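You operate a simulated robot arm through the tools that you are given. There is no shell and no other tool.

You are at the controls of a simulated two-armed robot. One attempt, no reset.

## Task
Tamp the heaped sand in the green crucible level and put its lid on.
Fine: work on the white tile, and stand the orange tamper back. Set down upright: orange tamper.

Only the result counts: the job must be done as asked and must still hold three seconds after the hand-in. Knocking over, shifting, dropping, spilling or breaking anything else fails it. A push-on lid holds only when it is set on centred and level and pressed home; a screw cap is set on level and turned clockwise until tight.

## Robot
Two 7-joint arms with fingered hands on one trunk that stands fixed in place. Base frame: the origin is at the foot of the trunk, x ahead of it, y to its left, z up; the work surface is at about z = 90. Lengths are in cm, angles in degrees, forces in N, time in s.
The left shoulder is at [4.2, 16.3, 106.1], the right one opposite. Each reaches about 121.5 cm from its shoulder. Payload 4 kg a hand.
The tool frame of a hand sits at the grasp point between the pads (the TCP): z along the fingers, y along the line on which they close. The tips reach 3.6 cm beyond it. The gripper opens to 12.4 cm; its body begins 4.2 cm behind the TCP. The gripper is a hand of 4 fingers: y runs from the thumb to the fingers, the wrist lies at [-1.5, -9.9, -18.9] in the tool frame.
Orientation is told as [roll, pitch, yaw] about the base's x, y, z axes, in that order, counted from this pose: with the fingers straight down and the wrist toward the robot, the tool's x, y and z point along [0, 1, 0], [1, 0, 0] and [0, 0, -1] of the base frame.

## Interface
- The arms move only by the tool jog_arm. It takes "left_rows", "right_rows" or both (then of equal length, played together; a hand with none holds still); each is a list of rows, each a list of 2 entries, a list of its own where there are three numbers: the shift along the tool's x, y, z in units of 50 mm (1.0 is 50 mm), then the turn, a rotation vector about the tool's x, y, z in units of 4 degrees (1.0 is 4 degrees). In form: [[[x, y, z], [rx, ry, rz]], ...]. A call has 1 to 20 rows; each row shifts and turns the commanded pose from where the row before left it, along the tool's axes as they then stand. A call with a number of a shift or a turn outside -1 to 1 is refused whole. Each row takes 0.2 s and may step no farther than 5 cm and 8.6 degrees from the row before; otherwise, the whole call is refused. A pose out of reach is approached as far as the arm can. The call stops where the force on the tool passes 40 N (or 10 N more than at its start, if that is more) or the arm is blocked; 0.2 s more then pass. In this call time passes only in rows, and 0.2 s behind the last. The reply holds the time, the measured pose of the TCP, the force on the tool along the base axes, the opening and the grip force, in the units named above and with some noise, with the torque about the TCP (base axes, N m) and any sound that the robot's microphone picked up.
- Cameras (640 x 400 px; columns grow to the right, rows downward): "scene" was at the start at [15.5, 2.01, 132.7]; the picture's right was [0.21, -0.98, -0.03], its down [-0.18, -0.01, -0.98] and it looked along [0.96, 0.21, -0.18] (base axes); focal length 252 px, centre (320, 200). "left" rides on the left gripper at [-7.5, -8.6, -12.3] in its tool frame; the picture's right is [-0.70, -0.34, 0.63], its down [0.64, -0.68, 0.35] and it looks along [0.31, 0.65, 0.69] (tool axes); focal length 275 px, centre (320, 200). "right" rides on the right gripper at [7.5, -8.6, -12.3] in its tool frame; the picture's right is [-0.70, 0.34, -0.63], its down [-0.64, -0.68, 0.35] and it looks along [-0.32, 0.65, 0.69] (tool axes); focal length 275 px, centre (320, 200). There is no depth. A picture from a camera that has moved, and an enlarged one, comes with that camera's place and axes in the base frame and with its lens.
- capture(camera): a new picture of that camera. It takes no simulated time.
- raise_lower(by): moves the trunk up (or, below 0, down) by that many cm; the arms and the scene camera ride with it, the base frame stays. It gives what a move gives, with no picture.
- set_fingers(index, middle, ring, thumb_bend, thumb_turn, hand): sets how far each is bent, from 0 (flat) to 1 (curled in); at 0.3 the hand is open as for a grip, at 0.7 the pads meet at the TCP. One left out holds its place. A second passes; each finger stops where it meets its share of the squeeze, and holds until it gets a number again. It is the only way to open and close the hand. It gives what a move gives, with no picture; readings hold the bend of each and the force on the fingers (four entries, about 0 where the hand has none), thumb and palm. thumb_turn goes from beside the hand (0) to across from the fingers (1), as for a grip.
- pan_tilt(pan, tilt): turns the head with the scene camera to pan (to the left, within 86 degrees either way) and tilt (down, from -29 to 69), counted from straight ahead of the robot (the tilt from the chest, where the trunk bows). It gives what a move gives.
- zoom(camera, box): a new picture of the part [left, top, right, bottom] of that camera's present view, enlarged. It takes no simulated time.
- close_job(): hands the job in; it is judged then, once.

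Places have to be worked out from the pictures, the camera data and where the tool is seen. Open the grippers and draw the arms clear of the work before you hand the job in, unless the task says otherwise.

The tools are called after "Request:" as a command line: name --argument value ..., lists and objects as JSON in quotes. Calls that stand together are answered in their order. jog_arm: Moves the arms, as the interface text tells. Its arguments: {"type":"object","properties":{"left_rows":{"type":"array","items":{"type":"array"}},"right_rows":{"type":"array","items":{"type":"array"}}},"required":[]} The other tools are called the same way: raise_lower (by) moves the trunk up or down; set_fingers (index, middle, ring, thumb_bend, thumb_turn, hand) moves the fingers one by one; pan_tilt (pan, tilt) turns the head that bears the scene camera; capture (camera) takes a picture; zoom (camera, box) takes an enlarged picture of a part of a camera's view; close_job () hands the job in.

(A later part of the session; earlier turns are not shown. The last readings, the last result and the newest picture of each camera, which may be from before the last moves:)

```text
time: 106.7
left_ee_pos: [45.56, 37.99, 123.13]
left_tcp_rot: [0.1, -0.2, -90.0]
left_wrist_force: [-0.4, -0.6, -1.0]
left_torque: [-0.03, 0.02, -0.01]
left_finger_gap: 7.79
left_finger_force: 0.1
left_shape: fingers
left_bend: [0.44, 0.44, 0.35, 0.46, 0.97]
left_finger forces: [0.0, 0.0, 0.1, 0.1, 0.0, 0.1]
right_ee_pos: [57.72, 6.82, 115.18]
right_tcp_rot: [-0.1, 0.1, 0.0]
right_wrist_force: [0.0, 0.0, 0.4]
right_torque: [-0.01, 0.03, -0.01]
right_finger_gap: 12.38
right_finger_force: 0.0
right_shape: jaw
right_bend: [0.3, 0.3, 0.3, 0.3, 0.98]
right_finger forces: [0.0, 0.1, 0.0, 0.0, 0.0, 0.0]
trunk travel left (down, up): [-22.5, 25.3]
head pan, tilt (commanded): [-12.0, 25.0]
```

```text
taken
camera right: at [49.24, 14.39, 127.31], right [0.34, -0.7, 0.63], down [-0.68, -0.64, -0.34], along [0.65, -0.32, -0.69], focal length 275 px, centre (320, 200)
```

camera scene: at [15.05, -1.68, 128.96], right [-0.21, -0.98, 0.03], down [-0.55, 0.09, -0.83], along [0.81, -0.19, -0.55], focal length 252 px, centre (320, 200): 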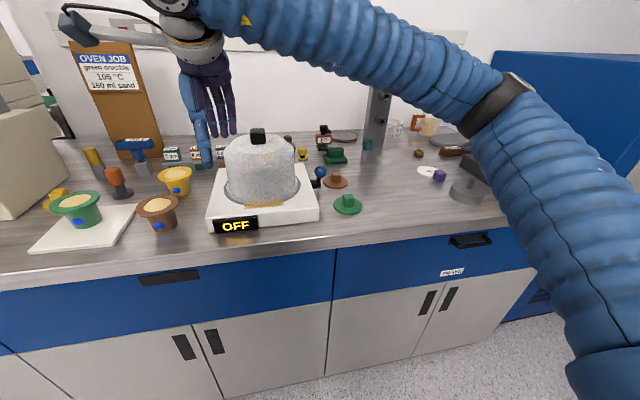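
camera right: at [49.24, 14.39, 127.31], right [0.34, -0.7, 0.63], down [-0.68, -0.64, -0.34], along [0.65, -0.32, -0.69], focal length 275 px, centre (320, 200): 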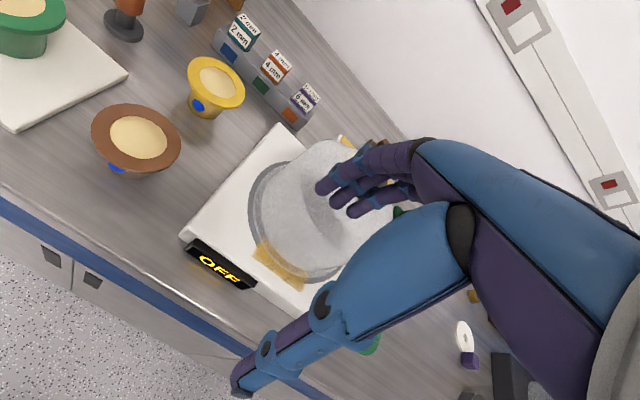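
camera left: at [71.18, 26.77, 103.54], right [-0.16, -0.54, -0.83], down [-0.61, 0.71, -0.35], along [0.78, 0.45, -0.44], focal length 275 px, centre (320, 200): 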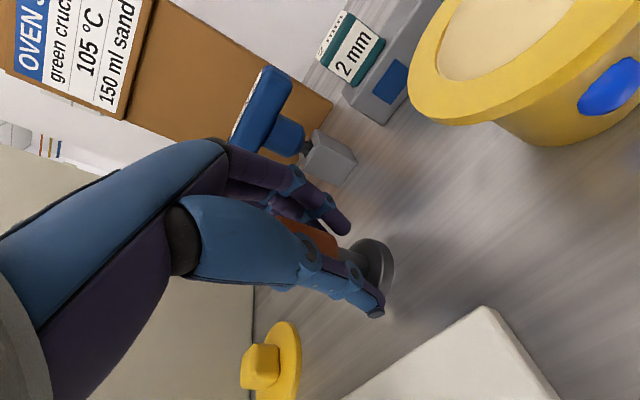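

The right arm has no trouble here: (57.7, 6.8) reached with no limit message. I keep going left to see whether it can get all the way to the crucible at y≈39.

Request:
jog_arm --right_rows '[[[0.8, 0, -0.2], [0, 0, 0]], [[0.8, 0, -0.2], [0, 0, 0]], [[0.8, 0, 0], [0, 0, 0]], [[0.8, 0, 0], [0, 0, 0]], [[0.8, 0, 0], [0, 0, 0]], [[0.8, 0, 0], [0, 0, 0]]]'

Request:
capture --camera "scene"

```text
time: 107.8
left_ee_pos: [45.57, 38.33, 122.81]
left_tcp_rot: [-0.2, 0.0, -89.7]
left_wrist_force: [0.4, 3.4, -4.7]
left_torque: [-0.05, 0.23, 0.19]
left_finger_gap: 7.78
left_finger_force: 0.1
left_shape: fingers
left_bend: [0.44, 0.44, 0.35, 0.46, 0.97]
left_finger forces: [0.1, 0.0, 0.0, 0.0, 0.0, 0.0]
right_ee_pos: [58.19, 25.14, 117.41]
right_tcp_rot: [0.4, 0.0, -0.1]
right_wrist_force: [-0.2, -3.8, 4.8]
right_torque: [0.89, 0.32, 0.43]
right_finger_gap: 12.39
right_finger_force: 0.1
right_shape: jaw
right_bend: [0.3, 0.3, 0.3, 0.3, 0.98]
right_finger forces: [0.0, 0.1, 0.0, 0.1, 0.0, 0.0]
trunk travel left (down, up): [-22.5, 25.3]
head pan, tilt (commanded): [-12.0, 25.0]
stopped in row 5 (left hand): the force on the tool passed its limit at 69 N (the readings are from after the stop); the commanded pose is now the measured one
```

```text
taken
camera scene: at [15.07, -1.71, 128.95], right [-0.21, -0.98, 0.03], down [-0.55, 0.09, -0.83], along [0.81, -0.19, -0.55], focal length 252 px, centre (320, 200)
```

scene: 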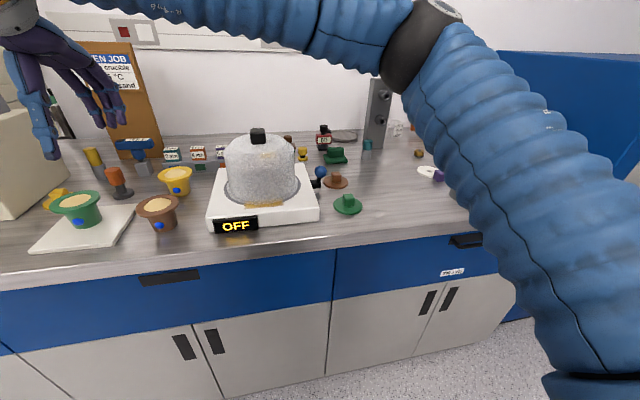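

The right hand touched the parked left hand — the right arm can in fact reach across. I back the right hand off and move the left arm away to the far left.

Request:
jog_arm --right_rows '[[[-0.5, 0, 0], [0, 0, 0]], [[-0.6, 0, 0], [0, 0, 0]], [[-0.6, 0, 0], [0, 0, 0]], [[-0.6, 0, 0], [0, 0, 0]]]'

Request:
jog_arm --left_rows '[[[0, -0.6, 0], [0, 0, 0]], [[0, -0.9, 0], [0, 0, 0]], [[0, -0.9, 0], [0, 0, 0]], [[0, -0.9, 0], [0, 0, 0]], [[0, -0.9, 0], [0, 0, 0]], [[0, -0.9, 0], [0, 0, 0]], [[0, -0.6, 0], [0, 0, 0]]]'

Request:
capture --camera "scene"

```text
time: 108.8
left_ee_pos: [45.55, 38.01, 123.0]
left_tcp_rot: [-0.1, 0.2, -89.9]
left_wrist_force: [-0.3, 0.1, 1.4]
left_torque: [0.02, 0.0, 0.0]
left_finger_gap: 7.79
left_finger_force: 0.1
left_shape: fingers
left_bend: [0.44, 0.44, 0.35, 0.46, 0.97]
left_finger forces: [0.0, 0.1, 0.0, 0.0, 0.1, 0.0]
right_ee_pos: [58.22, 13.32, 117.56]
right_tcp_rot: [0.3, 0.0, -0.1]
right_wrist_force: [-0.3, 0.1, 0.6]
right_torque: [0.04, 0.0, 0.0]
right_finger_gap: 12.39
right_finger_force: 0.0
right_shape: jaw
right_bend: [0.3, 0.3, 0.3, 0.3, 0.98]
right_finger forces: [0.0, 0.1, 0.0, 0.1, 0.0, 0.0]
trunk travel left (down, up): [-22.5, 25.3]
head pan, tilt (commanded): [-12.0, 25.0]
```

```text
time: 110.5
left_ee_pos: [45.58, 66.58, 123.14]
left_tcp_rot: [-0.2, 0.1, -89.9]
left_wrist_force: [-0.1, -0.1, 0.1]
left_torque: [0.01, 0.01, -0.03]
left_finger_gap: 7.75
left_finger_force: 0.1
left_shape: fingers
left_bend: [0.44, 0.44, 0.35, 0.46, 0.97]
left_finger forces: [0.0, 0.0, 0.1, 0.0, 0.0, 0.0]
right_ee_pos: [58.3, 13.42, 117.63]
right_tcp_rot: [0.3, -0.1, -0.3]
right_wrist_force: [-0.3, 0.2, -0.2]
right_torque: [0.0, 0.02, 0.04]
right_finger_gap: 12.39
right_finger_force: 0.1
right_shape: jaw
right_bend: [0.3, 0.3, 0.3, 0.3, 0.98]
right_finger forces: [0.0, 0.0, 0.0, 0.0, 0.0, 0.1]
trunk travel left (down, up): [-22.5, 25.3]
head pan, tilt (commanded): [-12.0, 25.0]
```

```text
taken
camera scene: at [15.06, -1.78, 128.96], right [-0.21, -0.98, 0.03], down [-0.55, 0.09, -0.83], along [0.81, -0.19, -0.55], focal length 252 px, centre (320, 200)
```

scene: 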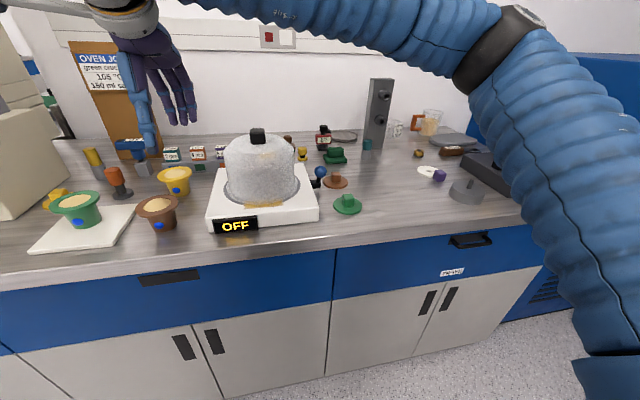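

Left hand is clear at y≈67. I now test whether the right hand can get above the crucible at (69.6, 39.4).

Request:
jog_arm --right_rows '[[[0.4, 0.15, -0.13], [0, 0, 0]], [[0.7, 0.3, -0.13], [0, 0, 0]], [[0.743, 0.323, -0.13], [0, 0, 0]], [[0.743, 0.323, -0.13], [0, 0, 0]], [[0.743, 0.323, -0.13], [0, 0, 0]], [[0.743, 0.323, -0.13], [0, 0, 0]], [[0.743, 0.323, -0.13], [0, 0, 0]], [[0.38, 0.2, 0], [0, 0, 0]]]'

Request:
capture --camera "right"

Request:
capture --camera "scene"

```text
time: 112.2
left_ee_pos: [45.67, 66.67, 123.23]
left_tcp_rot: [-0.1, 0.1, -89.8]
left_wrist_force: [0.2, 0.7, -0.4]
left_torque: [-0.01, 0.0, 0.01]
left_finger_gap: 7.78
left_finger_force: 0.1
left_shape: fingers
left_bend: [0.44, 0.44, 0.35, 0.46, 0.97]
left_finger forces: [0.0, 0.0, 0.0, 0.1, 0.0, 0.1]
right_ee_pos: [69.53, 39.3, 122.39]
right_tcp_rot: [0.4, 0.0, -0.3]
right_wrist_force: [-0.8, -0.8, 0.4]
right_torque: [0.0, 0.01, -0.02]
right_finger_gap: 12.4
right_finger_force: 0.1
right_shape: jaw
right_bend: [0.3, 0.3, 0.3, 0.3, 0.98]
right_finger forces: [0.0, 0.1, 0.0, 0.1, 0.0, 0.0]
trunk travel left (down, up): [-22.5, 25.3]
head pan, tilt (commanded): [-12.0, 25.0]
```

```text
taken
camera right: at [61.16, 46.83, 134.42], right [0.33, -0.7, 0.63], down [-0.68, -0.64, -0.35], along [0.65, -0.32, -0.69], focal length 275 px, centre (320, 200)
```

right: 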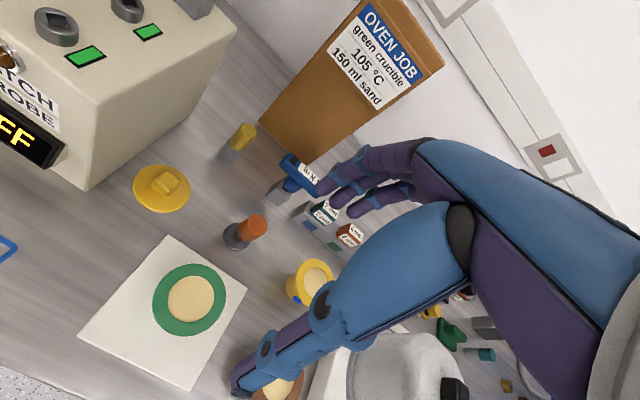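

```text
taken
camera scene: at [15.08, -1.77, 128.95], right [-0.21, -0.98, 0.03], down [-0.55, 0.09, -0.83], along [0.81, -0.19, -0.55], focal length 252 px, centre (320, 200)
```

scene: 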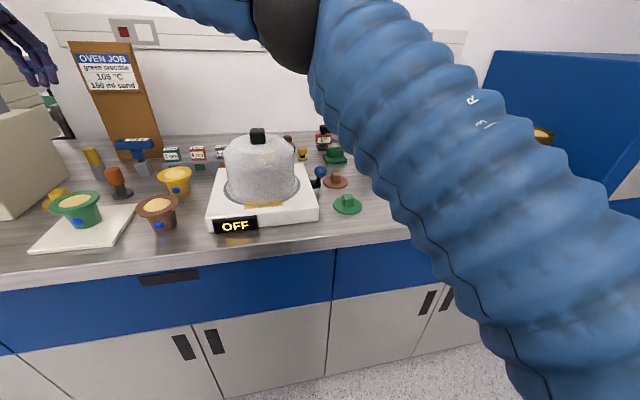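

The right arm reaches above the crucible. I test that it can also go down there, to z≈106 (tips still above the crucible), before fetching the lid.

Request:
jog_arm --right_rows '[[[0, 0, 0.6], [0, 0, 0]], [[0, 0, 0.7], [0, 0, 0]], [[0, 0, 0.7], [0, 0, 0]], [[0, 0, 0.7], [0, 0, 0]], [[0, 0, 0.5], [0, 0, 0]]]'

Request:
capture --camera "right"

Request:
capture --camera "scene"

```text
time: 113.5
left_ee_pos: [45.67, 66.61, 123.18]
left_tcp_rot: [-0.2, 0.1, -89.8]
left_wrist_force: [0.2, 0.1, 0.1]
left_torque: [-0.01, 0.03, -0.03]
left_finger_gap: 7.78
left_finger_force: 0.0
left_shape: fingers
left_bend: [0.44, 0.44, 0.35, 0.46, 0.97]
left_finger forces: [0.0, 0.0, 0.0, 0.0, 0.1, 0.0]
right_ee_pos: [69.71, 39.46, 106.06]
right_tcp_rot: [0.3, 0.0, -0.3]
right_wrist_force: [0.0, -0.5, 1.4]
right_torque: [-0.03, 0.01, -0.01]
right_finger_gap: 12.38
right_finger_force: 0.0
right_shape: jaw
right_bend: [0.3, 0.3, 0.3, 0.3, 0.98]
right_finger forces: [0.0, 0.1, 0.1, 0.0, 0.0, 0.0]
trunk travel left (down, up): [-22.5, 25.3]
head pan, tilt (commanded): [-12.0, 25.0]
```

```text
taken
camera right: at [61.17, 47.03, 118.16], right [0.33, -0.7, 0.63], down [-0.68, -0.64, -0.35], along [0.65, -0.32, -0.69], focal length 275 px, centre (320, 200)
```

right: 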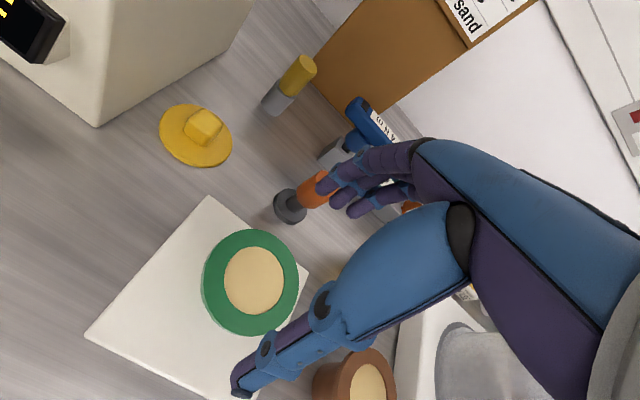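

```text
taken
camera scene: at [15.11, -1.77, 128.95], right [-0.21, -0.98, 0.03], down [-0.55, 0.09, -0.83], along [0.81, -0.19, -0.55], focal length 252 px, centre (320, 200)
```

scene: 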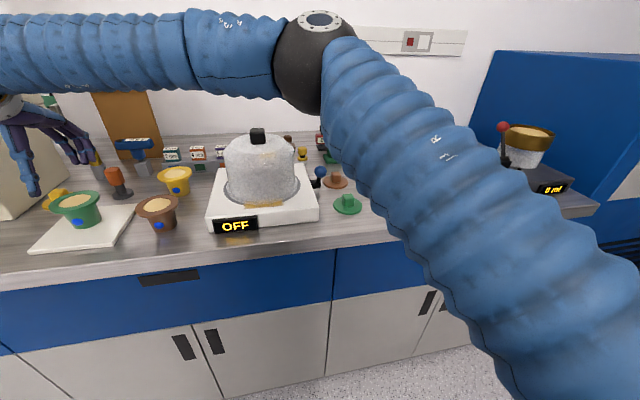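

Good — fully reachable. Now I fetch the lid: raise, travel right at z≈125, and stop above the lid.

Request:
jog_arm --right_rows '[[[0, 0, -0.9], [0, 0, 0]], [[0, 0, -0.95], [0, 0, 0]], [[0, 0, -0.95], [0, 0, 0]], [[0, 0, -0.95], [0, 0, 0]], [[-0.5, -0.03, 0], [0, 0, 0]], [[-0.85, -0.03, 0], [0, 0, 0]], [[-0.9, -0.03, 0], [0, 0, 0]], [[-0.9, -0.03, 0], [0, 0, 0]], [[-0.9, -0.03, 0], [0, 0, 0]], [[-0.9, -0.03, 0], [0, 0, 0]], [[-0.9, -0.03, 0], [0, 0, 0]], [[-0.9, -0.03, 0], [0, 0, 0]], [[-0.9, -0.03, 0], [0, 0, 0]], [[-0.9, -0.03, 0], [0, 0, 0]], [[-0.9, -0.03, 0], [0, 0, 0]], [[-0.9, -0.03, 0], [0, 0, 0]], [[-0.9, -0.03, 0], [0, 0, 0]], [[-0.9, -0.03, 0], [0, 0, 0]], [[-0.1, 0, 0.5], [0, 0, 0]]]'

Request:
capture --camera "right"

Request:
capture --camera "scene"

```text
time: 117.5
left_ee_pos: [45.66, 66.5, 123.12]
left_tcp_rot: [-0.1, 0.1, -89.8]
left_wrist_force: [-0.3, -0.1, 0.6]
left_torque: [-0.03, -0.01, -0.04]
left_finger_gap: 7.78
left_finger_force: 0.2
left_shape: fingers
left_bend: [0.44, 0.44, 0.35, 0.46, 0.97]
left_finger forces: [0.1, 0.0, 0.1, 0.1, 0.0, 0.0]
right_ee_pos: [67.54, -21.88, 122.16]
right_tcp_rot: [0.3, -0.1, -0.3]
right_wrist_force: [0.9, -0.6, 0.2]
right_torque: [-0.01, 0.05, 0.0]
right_finger_gap: 12.4
right_finger_force: 0.1
right_shape: jaw
right_bend: [0.3, 0.3, 0.3, 0.3, 0.98]
right_finger forces: [0.0, 0.0, 0.0, 0.1, 0.1, 0.0]
trunk travel left (down, up): [-22.5, 25.3]
head pan, tilt (commanded): [-12.0, 25.0]
```

```text
taken
camera right: at [58.96, -14.38, 134.18], right [0.33, -0.7, 0.63], down [-0.68, -0.64, -0.35], along [0.65, -0.32, -0.69], focal length 275 px, centre (320, 200)
```

right: 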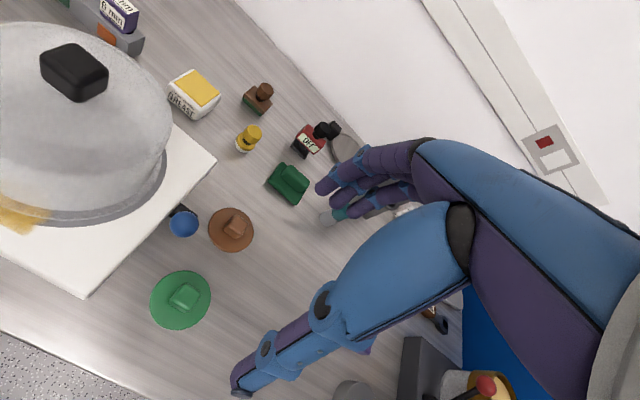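

```text
taken
camera scene: at [15.15, -1.78, 128.93], right [-0.21, -0.98, 0.03], down [-0.55, 0.09, -0.83], along [0.81, -0.19, -0.55], focal length 252 px, centre (320, 200)
```

scene: 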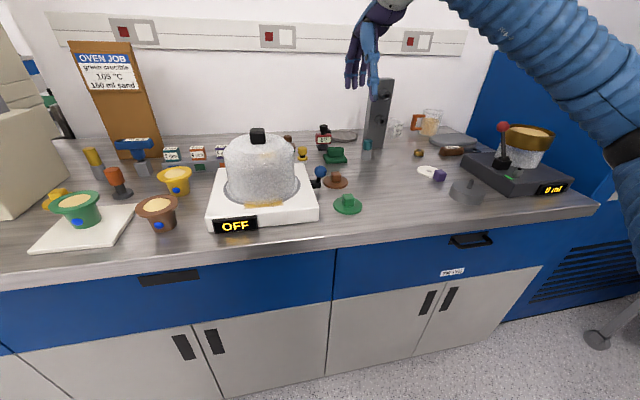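

Above the lid. I trim the small orientation error, partly close the fingers and descend to z≈104 for a close look.

Request:
set_fingers --hand "right" --index 0.46 --middle 0.46 --ring 0.35 --thumb_bend 0.46

Request:
jog_arm --right_rows '[[[0, 0, 0.5], [0, -0.075, -0.075]], [[0, 0, 0.8], [0, 0, 0]], [[0, 0, 0.8], [0, 0, 0]], [[0, 0, 0.8], [0, 0, 0]], [[0, 0, 0.7], [0, 0, 0]]]'

Request:
capture --camera "right"

Request:
zoom --camera "scene" --box '[310, 120, 400, 220]'

```text
time: 118.5
left_ee_pos: [45.62, 66.56, 123.07]
left_tcp_rot: [-0.1, 0.1, -89.8]
left_wrist_force: [0.8, 0.2, 0.5]
left_torque: [0.01, 0.05, 0.01]
left_finger_gap: 7.79
left_finger_force: 0.1
left_shape: fingers
left_bend: [0.44, 0.44, 0.35, 0.46, 0.97]
left_finger forces: [0.1, 0.0, 0.1, 0.1, 0.1, 0.1]
right_ee_pos: [67.23, -21.98, 122.0]
right_tcp_rot: [0.3, 0.0, -0.3]
right_wrist_force: [0.1, -0.4, 0.2]
right_torque: [-0.01, 0.02, 0.0]
right_finger_gap: 7.5
right_finger_force: 0.1
right_shape: fingers
right_bend: [0.46, 0.46, 0.35, 0.46, 0.98]
right_finger forces: [0.1, 0.1, 0.0, 0.0, 0.1, 0.1]
trunk travel left (down, up): [-22.5, 25.3]
head pan, tilt (commanded): [-12.0, 25.0]
```

```text
time: 119.7
left_ee_pos: [45.59, 66.51, 123.15]
left_tcp_rot: [-0.1, 0.0, -89.8]
left_wrist_force: [0.1, -0.1, -0.2]
left_torque: [0.0, -0.01, 0.02]
left_finger_gap: 7.78
left_finger_force: 0.1
left_shape: fingers
left_bend: [0.44, 0.44, 0.35, 0.46, 0.97]
left_finger forces: [0.0, 0.0, 0.0, 0.0, 0.0, 0.0]
right_ee_pos: [67.29, -21.94, 104.06]
right_tcp_rot: [0.0, -0.2, 0.0]
right_wrist_force: [-0.2, -0.1, 0.5]
right_torque: [0.0, 0.02, 0.01]
right_finger_gap: 7.5
right_finger_force: 0.0
right_shape: fingers
right_bend: [0.46, 0.46, 0.35, 0.46, 0.98]
right_finger forces: [0.0, 0.0, 0.0, 0.0, 0.0, 0.0]
trunk travel left (down, up): [-22.5, 25.3]
head pan, tilt (commanded): [-12.0, 25.0]
```

```text
taken
camera right: at [58.74, -14.39, 116.13], right [0.34, -0.7, 0.63], down [-0.68, -0.64, -0.35], along [0.65, -0.32, -0.69], focal length 275 px, centre (320, 200)
```

right: 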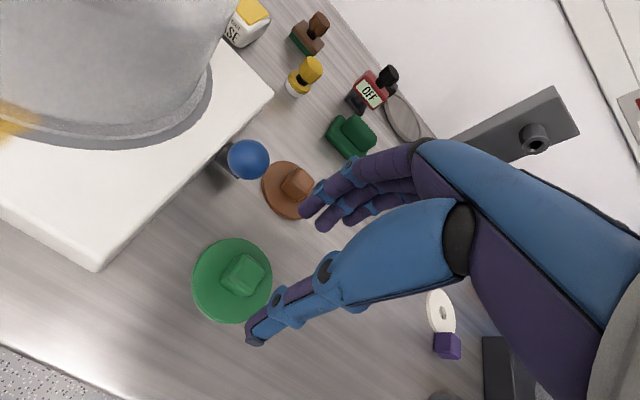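

```text
4.00 times, centred on (355, 170) of scene
camera zoom: at [15.1, -1.85, 128.95], right [-0.21, -0.98, 0.03], down [-0.55, 0.09, -0.83], along [0.81, -0.19, -0.55], focal length 1007 px, centre (180, 320)
```

zoom: 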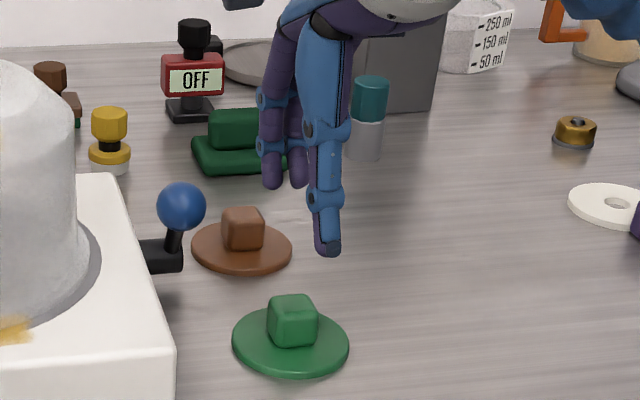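

I zoom in on the lid from the right camera for a precise knob position.

Request:
zoom --camera "right" --box '[180, 225, 290, 335]'

Request:
zoom --camera "scene" --box '[332, 192, 364, 214]'

```text
3.64 times, centred on (235, 280) of right
camera zoom: at [58.74, -14.39, 116.13], right [0.34, -0.7, 0.63], down [-0.68, -0.64, -0.35], along [0.65, -0.32, -0.69], focal length 1001 px, centre (629, -91)
```

zoom: 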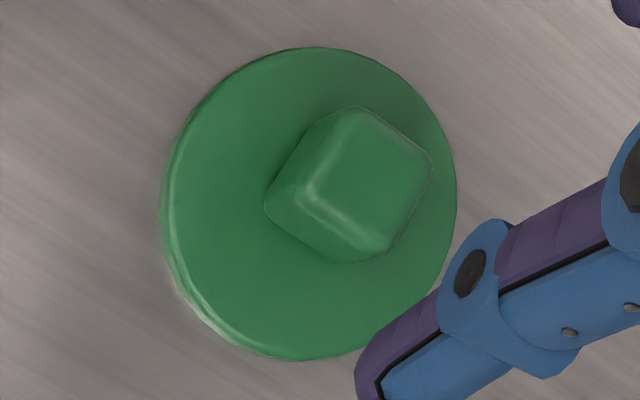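

```text
16.00 times, centred on (348, 203) of scene
camera zoom: at [15.1, -1.85, 128.95], right [-0.21, -0.98, 0.03], down [-0.55, 0.09, -0.83], along [0.81, -0.19, -0.55], focal length 4028 px, centre (-128, 152)
```

zoom: 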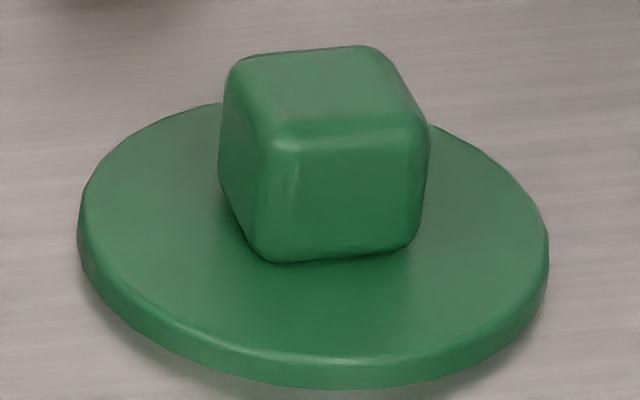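

Knob at about (67.55, −21.65). I correct by a few millimetres and descend so the fingertips come just above the lid's disc (TCP z≈95).

Request:
jog_arm --right_rows '[[[0.056, 0.05, 0.4], [0, 0, 0]], [[0, 0, 0.5], [0, 0, 0]], [[0, 0, 0.4], [0, 0, 0]], [[0, 0, 0.3], [0, 0, 0]], [[0, 0, 0.16], [0, 0, 0]]]'

Request:
capture --camera "right"

Request:
zoom --camera "scene" --box '[325, 175, 370, 215]'

```text
time: 120.8
left_ee_pos: [45.64, 66.5, 123.04]
left_tcp_rot: [-0.1, 0.1, -89.8]
left_wrist_force: [0.0, -0.8, 0.2]
left_torque: [0.02, 0.0, -0.03]
left_finger_gap: 7.79
left_finger_force: 0.0
left_shape: fingers
left_bend: [0.44, 0.44, 0.35, 0.46, 0.97]
left_finger forces: [0.1, 0.0, 0.1, 0.1, 0.0, 0.0]
right_ee_pos: [67.69, -21.49, 95.23]
right_tcp_rot: [0.0, 0.0, 0.0]
right_wrist_force: [0.0, -0.1, -0.1]
right_torque: [0.04, 0.03, 0.0]
right_finger_gap: 7.48
right_finger_force: 0.1
right_shape: fingers
right_bend: [0.46, 0.46, 0.35, 0.46, 0.98]
right_finger forces: [0.0, 0.1, 0.0, 0.0, 0.0, 0.0]
trunk travel left (down, up): [-22.5, 25.3]
head pan, tilt (commanded): [-12.0, 25.0]
```

```text
taken
camera right: at [59.08, -13.94, 107.3], right [0.34, -0.7, 0.63], down [-0.68, -0.65, -0.35], along [0.65, -0.32, -0.69], focal length 275 px, centre (320, 200)
```

right: 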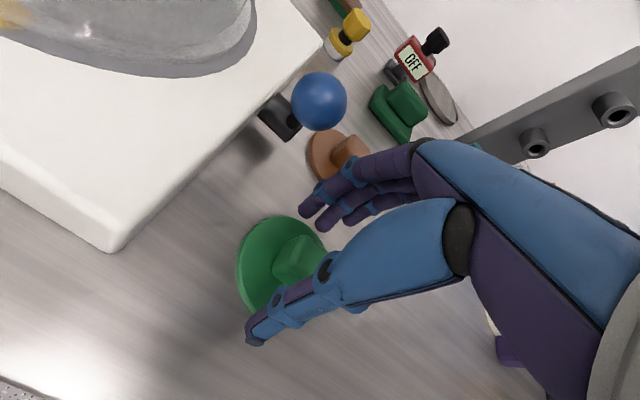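

```text
10.00 times, centred on (348, 195) of scene
camera zoom: at [15.08, -1.81, 128.96], right [-0.21, -0.98, 0.03], down [-0.55, 0.09, -0.83], along [0.81, -0.19, -0.55], focal length 2518 px, centre (45, 250)
```

zoom: 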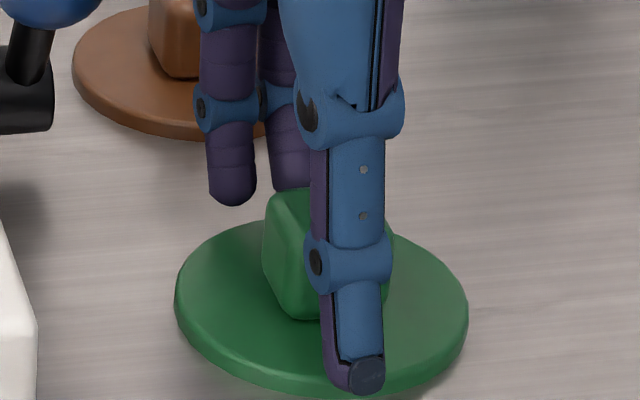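

Fingers straddle the knob; index is near its edge, so I shift 6 mm right and close to just before contact.

Request:
jog_arm --right_rows '[[[-0.12, 0, 0], [0, 0, 0]]]'

Request:
set_fingers --hand "right" --index 0.57 --middle 0.57 --thumb_bend 0.56

Request:
zoom --camera "scene" --box '[325, 175, 370, 215]'

Request:
zoom --camera "right" --box '[210, 180, 390, 360]'

```text
time: 121.2
left_ee_pos: [45.67, 66.57, 123.11]
left_tcp_rot: [-0.2, 0.0, -89.8]
left_wrist_force: [-0.5, 0.1, -1.6]
left_torque: [0.03, 0.02, 0.01]
left_finger_gap: 7.78
left_finger_force: 0.0
left_shape: fingers
left_bend: [0.44, 0.44, 0.35, 0.46, 0.97]
left_finger forces: [0.1, 0.0, 0.0, 0.0, 0.0, 0.0]
right_ee_pos: [67.64, -22.07, 95.27]
right_tcp_rot: [0.0, 0.1, 0.0]
right_wrist_force: [0.2, -0.4, 0.1]
right_torque: [-0.01, 0.0, 0.02]
right_finger_gap: 7.49
right_finger_force: 0.0
right_shape: fingers
right_bend: [0.46, 0.46, 0.35, 0.46, 0.98]
right_finger forces: [0.1, 0.0, 0.0, 0.0, 0.0, 0.1]
trunk travel left (down, up): [-22.5, 25.3]
head pan, tilt (commanded): [-12.0, 25.0]
```

```text
time: 122.2
left_ee_pos: [45.62, 66.7, 123.09]
left_tcp_rot: [-0.1, 0.1, -89.7]
left_wrist_force: [-0.8, 0.1, -0.3]
left_torque: [-0.01, -0.01, -0.02]
left_finger_gap: 7.76
left_finger_force: 0.0
left_shape: fingers
left_bend: [0.44, 0.44, 0.35, 0.46, 0.97]
left_finger forces: [0.0, 0.1, 0.0, 0.1, 0.1, 0.1]
right_ee_pos: [67.68, -22.08, 95.26]
right_tcp_rot: [0.0, 0.0, 0.0]
right_wrist_force: [0.2, -0.5, -0.7]
right_torque: [-0.03, 0.02, 0.02]
right_finger_gap: 4.4
right_finger_force: 0.0
right_shape: fingers
right_bend: [0.56, 0.56, 0.35, 0.56, 0.98]
right_finger forces: [0.0, 0.1, 0.0, 0.1, 0.0, 0.1]
trunk travel left (down, up): [-22.5, 25.3]
head pan, tilt (commanded): [-12.0, 25.0]
```

```text
10.00 times, centred on (348, 195) of scene
camera zoom: at [15.06, -1.81, 128.96], right [-0.21, -0.98, 0.03], down [-0.55, 0.09, -0.83], along [0.81, -0.19, -0.55], focal length 2518 px, centre (45, 250)
```

zoom: 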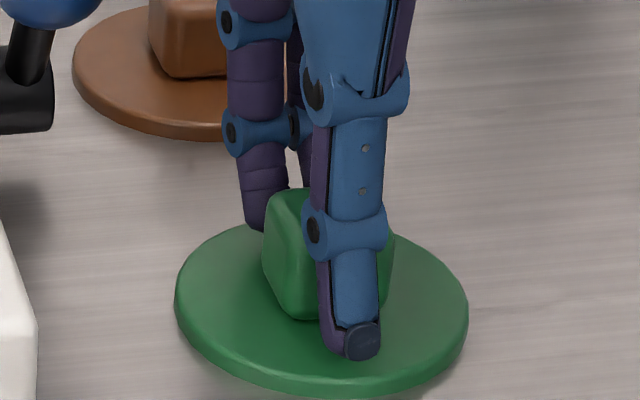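

```text
2.22 times, centred on (300, 270) of right
camera zoom: at [59.09, -14.5, 107.34], right [0.34, -0.7, 0.63], down [-0.68, -0.65, -0.35], along [0.65, -0.32, -0.69], focal length 612 px, centre (364, 44)
```

zoom: 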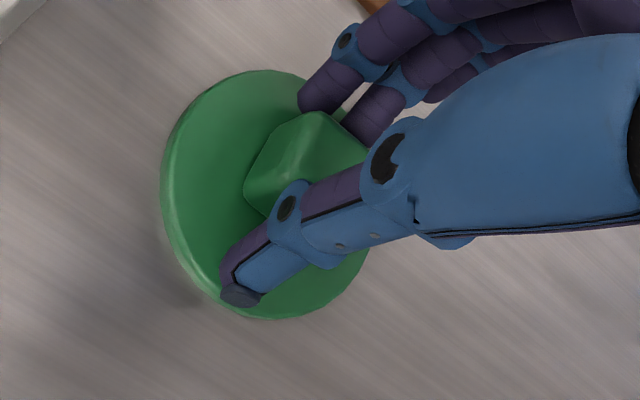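

Well placed. I close a bit more toward contact.

Request:
set_fingers --hand "right" --index 0.6 --middle 0.6 --thumb_bend 0.59

Request:
set_fingers --hand "right" --index 0.63 --middle 0.63 --thumb_bend 0.61

Request:
zoom --camera "scene" --box '[325, 175, 370, 215]'

Request:
zoom --camera "right" --box '[210, 180, 390, 360]'

```text
time: 123.2
left_ee_pos: [45.46, 66.57, 123.11]
left_tcp_rot: [0.0, 0.1, -89.8]
left_wrist_force: [-0.1, 0.6, 0.2]
left_torque: [0.02, 0.02, -0.02]
left_finger_gap: 7.77
left_finger_force: 0.1
left_shape: fingers
left_bend: [0.44, 0.44, 0.35, 0.46, 0.97]
left_finger forces: [0.0, 0.0, 0.0, 0.0, 0.1, 0.1]
right_ee_pos: [67.67, -21.98, 95.13]
right_tcp_rot: [-0.1, 0.0, -0.1]
right_wrist_force: [0.2, 0.2, -0.4]
right_torque: [0.0, -0.03, 0.02]
right_finger_gap: 3.43
right_finger_force: 0.6
right_shape: fingers
right_bend: [0.59, 0.6, 0.35, 0.59, 0.97]
right_finger forces: [0.5, 0.4, 0.0, 0.1, 0.8, 0.0]
trunk travel left (down, up): [-22.5, 25.3]
head pan, tilt (commanded): [-12.0, 25.0]
```

```text
time: 124.2
left_ee_pos: [45.58, 66.56, 123.03]
left_tcp_rot: [0.0, 0.1, -89.8]
left_wrist_force: [0.6, -0.2, -0.8]
left_torque: [0.0, 0.0, -0.01]
left_finger_gap: 7.78
left_finger_force: 0.0
left_shape: fingers
left_bend: [0.44, 0.44, 0.35, 0.46, 0.97]
left_finger forces: [0.0, 0.1, 0.1, 0.0, 0.1, 0.0]
right_ee_pos: [67.67, -22.12, 95.3]
right_tcp_rot: [0.0, 0.0, 0.0]
right_wrist_force: [0.1, -0.6, -0.1]
right_torque: [0.0, -0.01, -0.01]
right_finger_gap: 3.3
right_finger_force: 4.0
right_shape: fingers
right_bend: [0.61, 0.61, 0.35, 0.6, 0.97]
right_finger forces: [2.1, 1.8, 0.1, 0.1, 3.9, 0.0]
trunk travel left (down, up): [-22.5, 25.3]
head pan, tilt (commanded): [-12.0, 25.0]
```

```text
10.00 times, centred on (348, 195) of scene
camera zoom: at [15.06, -1.81, 128.96], right [-0.21, -0.98, 0.03], down [-0.55, 0.09, -0.83], along [0.81, -0.19, -0.55], focal length 2518 px, centre (45, 250)
```

zoom: 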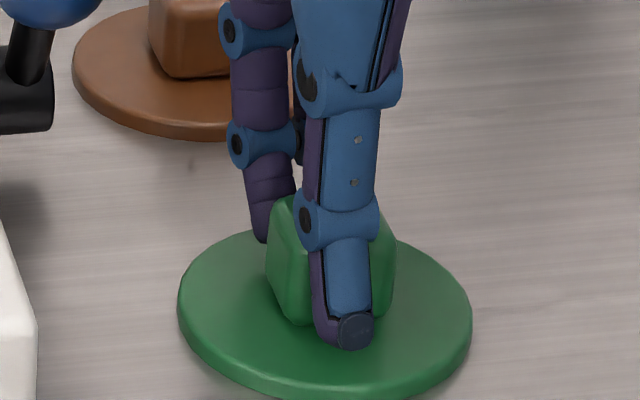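

```text
2.22 times, centred on (300, 270) of right
camera zoom: at [59.08, -14.51, 107.34], right [0.34, -0.7, 0.63], down [-0.68, -0.65, -0.35], along [0.65, -0.32, -0.69], focal length 612 px, centre (364, 44)
```

zoom: 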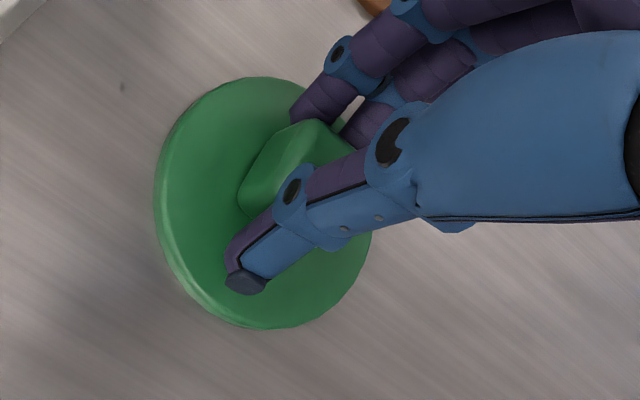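

Balanced light contact (2+2 vs 4 N), lid still flat. I tighten.

Request:
set_fingers --hand "right" --index 0.72 --middle 0.72 --thumb_bend 0.65

Request:
zoom --camera "scene" --box '[325, 175, 370, 215]'

Request:
zoom --camera "right" --box '[210, 180, 390, 360]'

```text
time: 125.2
left_ee_pos: [45.7, 66.5, 123.11]
left_tcp_rot: [-0.1, 0.0, -89.7]
left_wrist_force: [-0.6, -0.4, 0.2]
left_torque: [0.04, -0.01, 0.05]
left_finger_gap: 7.77
left_finger_force: 0.1
left_shape: fingers
left_bend: [0.44, 0.44, 0.35, 0.46, 0.97]
left_finger forces: [0.1, 0.1, 0.1, 0.1, 0.1, 0.1]
right_ee_pos: [67.54, -21.95, 95.18]
right_tcp_rot: [0.0, 0.1, 0.0]
right_wrist_force: [0.4, -0.2, 0.0]
right_torque: [0.01, 0.05, 0.01]
right_finger_gap: 3.27
right_finger_force: 17.3
right_shape: fingers
right_bend: [0.63, 0.65, 0.35, 0.6, 0.96]
right_finger forces: [9.4, 7.3, 0.0, 0.0, 18.5, 0.0]
trunk travel left (down, up): [-22.5, 25.3]
head pan, tilt (commanded): [-12.0, 25.0]
```

```text
10.00 times, centred on (348, 195) of scene
camera zoom: at [15.06, -1.81, 128.96], right [-0.21, -0.98, 0.03], down [-0.55, 0.09, -0.83], along [0.81, -0.19, -0.55], focal length 2518 px, centre (45, 250)
```

zoom: 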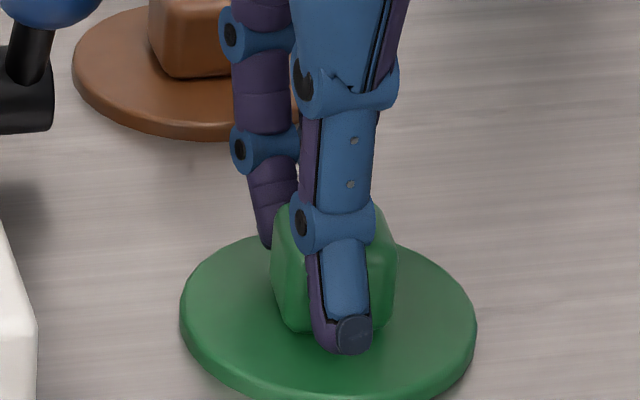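

```text
2.22 times, centred on (300, 270) of right
camera zoom: at [59.09, -14.51, 107.34], right [0.34, -0.7, 0.63], down [-0.68, -0.65, -0.35], along [0.65, -0.32, -0.69], focal length 612 px, centre (364, 44)
```

zoom: 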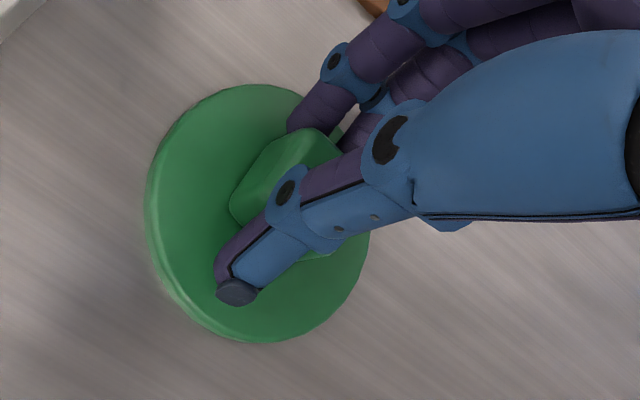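

Grip at 17 N. I do a 1 cm test lift.

Request:
jog_arm --right_rows '[[[0, 0, -0.08], [0, 0, 0]], [[0, 0, -0.12], [0, 0, 0]], [[0, 0, -0.2], [0, 0, 0]], [[0, 0, -0.2], [0, 0, 0]]]'

Request:
zoom --camera "scene" --box '[325, 175, 370, 215]'

Request:
capture --camera "right"

```text
time: 126.2
left_ee_pos: [45.63, 66.5, 123.1]
left_tcp_rot: [-0.1, 0.1, -89.9]
left_wrist_force: [0.0, -0.2, 0.4]
left_torque: [0.04, -0.01, -0.01]
left_finger_gap: 7.79
left_finger_force: 0.1
left_shape: fingers
left_bend: [0.44, 0.44, 0.35, 0.46, 0.97]
left_finger forces: [0.0, 0.0, 0.0, 0.1, 0.0, 0.0]
right_ee_pos: [67.42, -22.09, 98.27]
right_tcp_rot: [0.1, 0.0, 0.0]
right_wrist_force: [0.5, -0.3, -0.9]
right_torque: [0.01, -0.02, 0.02]
right_finger_gap: 3.25
right_finger_force: 17.6
right_shape: fingers
right_bend: [0.63, 0.65, 0.35, 0.6, 0.96]
right_finger forces: [9.4, 7.3, 0.0, 0.1, 18.4, 0.0]
trunk travel left (down, up): [-22.5, 25.3]
head pan, tilt (commanded): [-12.0, 25.0]
```

```text
10.00 times, centred on (348, 195) of scene
camera zoom: at [15.06, -1.81, 128.96], right [-0.21, -0.98, 0.03], down [-0.55, 0.09, -0.83], along [0.81, -0.19, -0.55], focal length 2518 px, centre (45, 250)
```

zoom: 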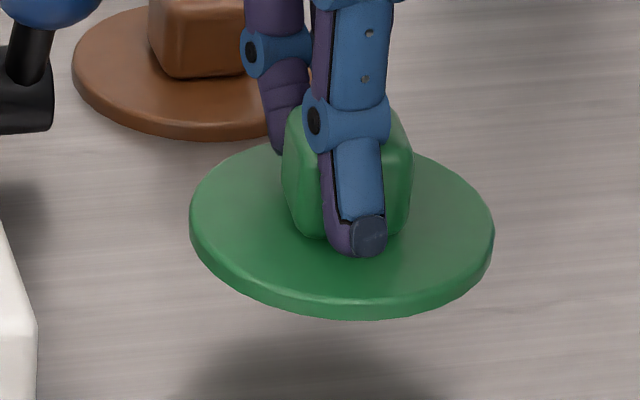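

```text
taken
camera right: at [58.93, -14.52, 110.44], right [0.34, -0.7, 0.63], down [-0.68, -0.64, -0.35], along [0.65, -0.32, -0.69], focal length 275 px, centre (320, 200)
```

right: 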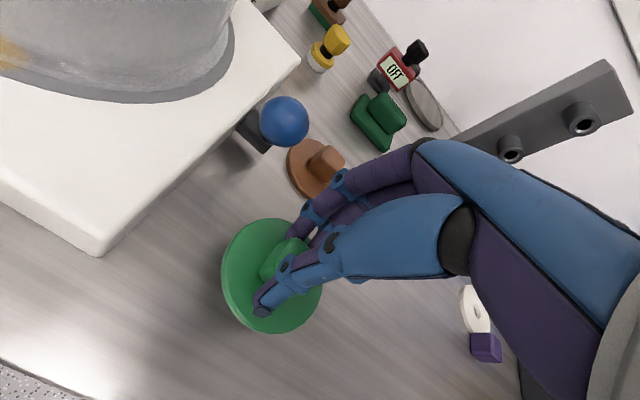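

I zoom in to measure the lid's level while it hangs.

Request:
zoom --camera "scene" --box '[334, 180, 366, 208]'

Request:
zoom --camera "right" --box '[205, 200, 345, 345]'

```text
14.29 times, centred on (350, 194) of scene
camera zoom: at [15.06, -1.81, 128.96], right [-0.21, -0.98, 0.03], down [-0.55, 0.09, -0.83], along [0.81, -0.19, -0.55], focal length 3597 px, centre (-109, 286)
```

zoom: 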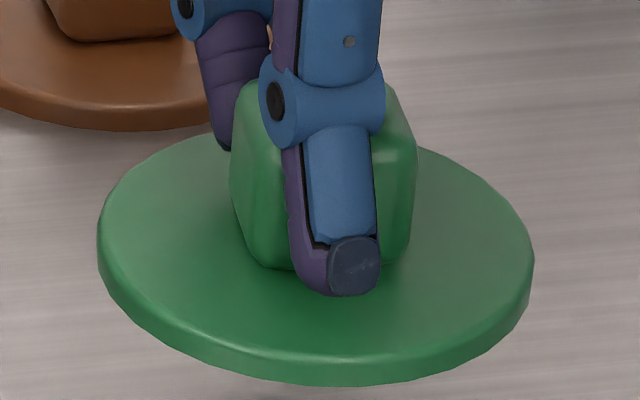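

```text
2.76 times, centred on (275, 272) of right
camera zoom: at [58.93, -14.52, 110.44], right [0.34, -0.7, 0.63], down [-0.68, -0.64, -0.35], along [0.65, -0.32, -0.69], focal length 759 px, centre (444, 0)
```

zoom: 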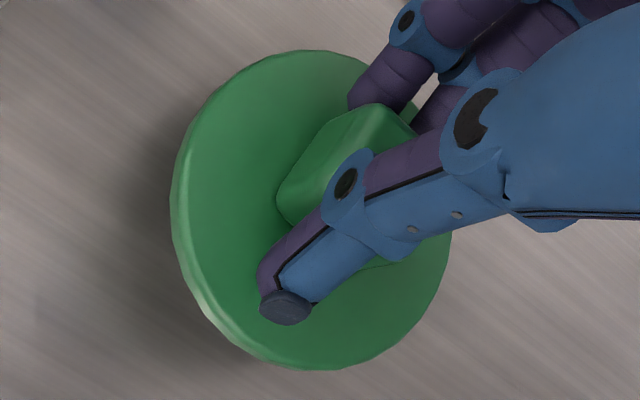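

The lid hangs within about 2° of level. I raise it and carry it left at safe height, moderately slowly.

Request:
jog_arm --right_rows '[[[0, 0, -0.4], [0, 0, 0]], [[0, 0, -0.7], [0, 0, 0]], [[0, 0, -0.75], [0, 0, 0]], [[0, 0, -0.75], [0, 0, 0]], [[0, 0, -0.75], [0, 0, 0]], [[0, 0, -0.75], [0, 0, 0]], [[0, 0, -0.75], [0, 0, 0]], [[0, 0, -0.5], [0, 0, 0]], [[0.3, 0.01, 0], [0, 0, 0]], [[0.5, 0.02, 0], [0, 0, 0]], [[0.65, 0.023, 0], [0, 0, 0]], [[0.7, 0.025, 0], [0, 0, 0]], [[0.7, 0.025, 0], [0, 0, 0]], [[0.7, 0.025, 0], [0, 0, 0]], [[0.7, 0.025, 0], [0, 0, 0]], [[0.7, 0.025, 0], [0, 0, 0]], [[0.7, 0.025, 0], [0, 0, 0]], [[0.7, 0.025, 0], [0, 0, 0]]]'

Request:
capture --camera "right"

```text
time: 130.1
left_ee_pos: [45.76, 66.68, 123.12]
left_tcp_rot: [-0.1, 0.1, -89.8]
left_wrist_force: [0.0, -0.5, 0.1]
left_torque: [-0.04, -0.01, 0.02]
left_finger_gap: 7.77
left_finger_force: 0.0
left_shape: fingers
left_bend: [0.44, 0.44, 0.35, 0.46, 0.97]
left_finger forces: [0.1, 0.1, 0.0, 0.1, 0.0, 0.1]
right_ee_pos: [68.64, 9.75, 125.05]
right_tcp_rot: [-0.1, 0.0, 0.0]
right_wrist_force: [-0.7, -0.6, -0.8]
right_torque: [-0.04, 0.01, -0.02]
right_finger_gap: 3.21
right_finger_force: 16.8
right_shape: fingers
right_bend: [0.63, 0.65, 0.35, 0.6, 0.96]
right_finger forces: [9.3, 7.2, 0.0, 0.0, 18.0, 0.1]
trunk travel left (down, up): [-22.5, 25.3]
head pan, tilt (commanded): [-12.0, 25.0]
```

```text
taken
camera right: at [59.96, 17.38, 137.08], right [0.34, -0.7, 0.63], down [-0.68, -0.65, -0.35], along [0.65, -0.32, -0.69], focal length 275 px, centre (320, 200)
```

right: 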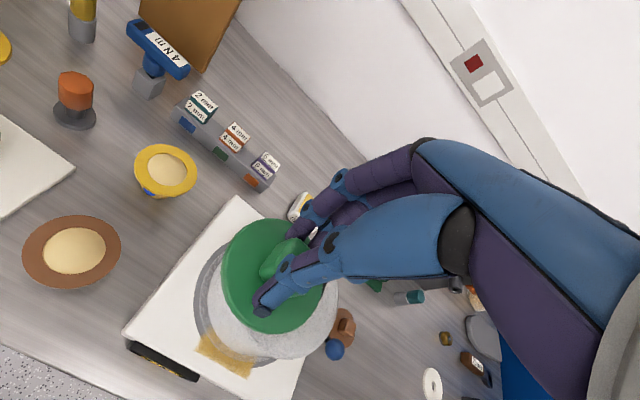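

The lid is safe above the bell. I continue to above the crucible and turn the head back to watch it.

Request:
jog_arm --right_rows '[[[0.7, 0.025, 0], [0, 0, 0]], [[0.7, 0.025, 0], [0, 0, 0]], [[0.7, 0.025, 0], [0, 0, 0]], [[0.7, 0.025, 0], [0, 0, 0]], [[0.7, 0.02, 0], [0, 0, 0]], [[0.7, 0.02, 0], [0, 0, 0]], [[0.7, 0.02, 0], [0, 0, 0]], [[0.6, 0.02, 0], [0, 0, 0]], [[0.3, 0.01, 0], [0, 0, 0]], [[0.1, 0, 0], [0, 0, 0]]]'

Request:
pan_tilt --pan 38 --tilt 25

Request:
capture --camera "scene"

Request:
capture --camera "right"

```text
time: 132.2
left_ee_pos: [45.69, 66.66, 123.06]
left_tcp_rot: [-0.1, 0.0, -89.8]
left_wrist_force: [0.4, 0.3, 0.1]
left_torque: [0.0, -0.01, -0.01]
left_finger_gap: 7.76
left_finger_force: 0.1
left_shape: fingers
left_bend: [0.44, 0.44, 0.35, 0.46, 0.97]
left_finger forces: [0.0, 0.0, 0.1, 0.0, 0.0, 0.1]
right_ee_pos: [69.4, 39.3, 125.03]
right_tcp_rot: [0.0, -0.1, 0.0]
right_wrist_force: [0.5, 0.3, 0.2]
right_torque: [-0.02, 0.0, 0.0]
right_finger_gap: 3.2
right_finger_force: 17.8
right_shape: fingers
right_bend: [0.63, 0.65, 0.35, 0.6, 0.96]
right_finger forces: [9.3, 7.2, 0.0, 0.1, 17.9, 0.0]
trunk travel left (down, up): [-22.5, 25.3]
head pan, tilt (commanded): [-12.0, 25.0]
```

```text
time: 133.4
left_ee_pos: [45.63, 66.5, 122.95]
left_tcp_rot: [-0.1, 0.1, -89.8]
left_wrist_force: [-1.1, 0.2, 0.8]
left_torque: [-0.01, -0.01, 0.02]
left_finger_gap: 7.77
left_finger_force: 0.0
left_shape: fingers
left_bend: [0.44, 0.44, 0.35, 0.46, 0.97]
left_finger forces: [0.0, 0.0, 0.1, 0.0, 0.0, 0.0]
right_ee_pos: [69.51, 39.16, 125.01]
right_tcp_rot: [0.0, 0.0, 0.1]
right_wrist_force: [-0.1, 0.1, -0.2]
right_torque: [0.0, 0.02, 0.0]
right_finger_gap: 3.2
right_finger_force: 17.2
right_shape: fingers
right_bend: [0.63, 0.65, 0.35, 0.6, 0.96]
right_finger forces: [9.3, 7.2, 0.0, 0.0, 17.9, 0.0]
trunk travel left (down, up): [-22.5, 25.3]
head pan, tilt (commanded): [38.0, 25.0]
```

```text
taken
camera scene: at [13.34, 5.81, 129.22], right [0.61, -0.79, -0.09], down [-0.47, -0.26, -0.84], along [0.64, 0.56, -0.53], focal length 252 px, centre (320, 200)
```

scene: 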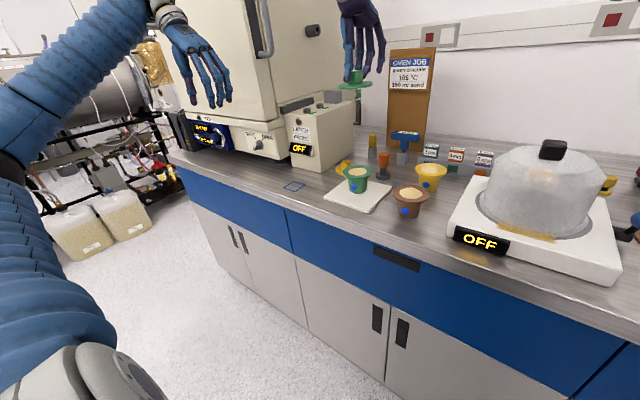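

```text
taken
camera right: at [60.89, 46.77, 137.14], right [0.34, -0.7, 0.63], down [-0.68, -0.65, -0.35], along [0.65, -0.32, -0.69], focal length 275 px, centre (320, 200)
```

right: 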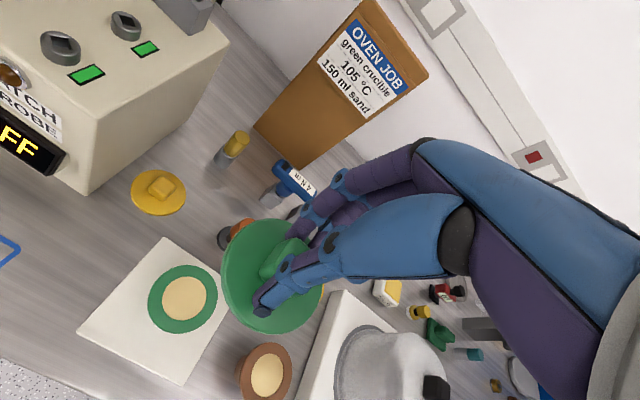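

Lid is above the crucible. I lower to z≈110 and measure tilt and alignment.

Request:
jog_arm --right_rows '[[[0, 0, 0.5], [0, 0, 0]], [[0, 0, 0.7], [0, 0, 0]], [[0, 0, 0.7], [0, 0, 0]], [[0, 0, 0.7], [0, 0, 0]], [[0, 0, 0.4], [0, 0, 0]]]'

Request:
zoom --camera "scene" --box '[320, 120, 395, 195]'

Request:
zoom --camera "scene" --box '[336, 132, 372, 160]'

Request:
zoom --camera "right" --box '[170, 200, 350, 350]'

```text
time: 134.6
left_ee_pos: [45.58, 66.59, 123.0]
left_tcp_rot: [-0.1, 0.0, -89.8]
left_wrist_force: [-0.4, -0.4, -0.5]
left_torque: [0.02, -0.01, -0.03]
left_finger_gap: 7.8
left_finger_force: 0.0
left_shape: fingers
left_bend: [0.44, 0.44, 0.35, 0.46, 0.97]
left_finger forces: [0.0, 0.0, 0.0, 0.0, 0.1, 0.0]
right_ee_pos: [69.63, 39.36, 109.88]
right_tcp_rot: [0.0, -0.1, 0.0]
right_wrist_force: [0.6, 0.4, -0.4]
right_torque: [-0.03, -0.01, 0.01]
right_finger_gap: 3.2
right_finger_force: 17.4
right_shape: fingers
right_bend: [0.63, 0.65, 0.35, 0.6, 0.96]
right_finger forces: [9.3, 7.2, 0.0, 0.0, 17.9, 0.1]
trunk travel left (down, up): [-22.5, 25.3]
head pan, tilt (commanded): [38.0, 25.0]
```

```text
5.33 times, centred on (358, 158) of scene
camera zoom: at [13.35, 5.82, 129.22], right [0.61, -0.79, -0.09], down [-0.47, -0.26, -0.84], along [0.64, 0.56, -0.53], focal length 1343 px, centre (120, 427)
```

zoom: 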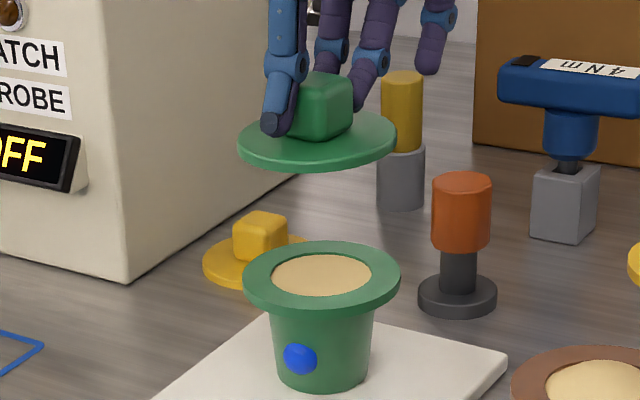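

```text
14.29 times, centred on (354, 146) of scene
camera zoom: at [13.35, 5.82, 129.22], right [0.61, -0.79, -0.09], down [-0.47, -0.26, -0.84], along [0.64, 0.56, -0.53], focal length 3597 px, centre (-166, 971)
```

zoom: 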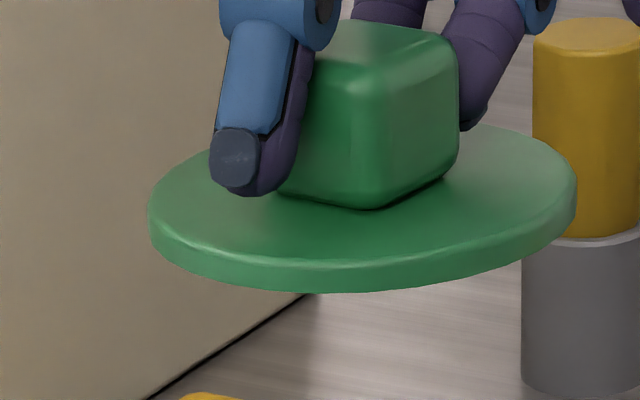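

```text
2.67 times, centred on (260, 275) of right
camera zoom: at [61.06, 46.84, 122.03], right [0.34, -0.7, 0.63], down [-0.68, -0.64, -0.35], along [0.65, -0.32, -0.69], focal length 734 px, centre (480, 0)
```

zoom: 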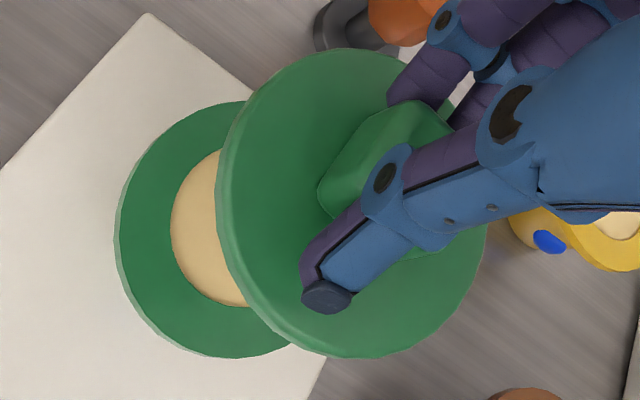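

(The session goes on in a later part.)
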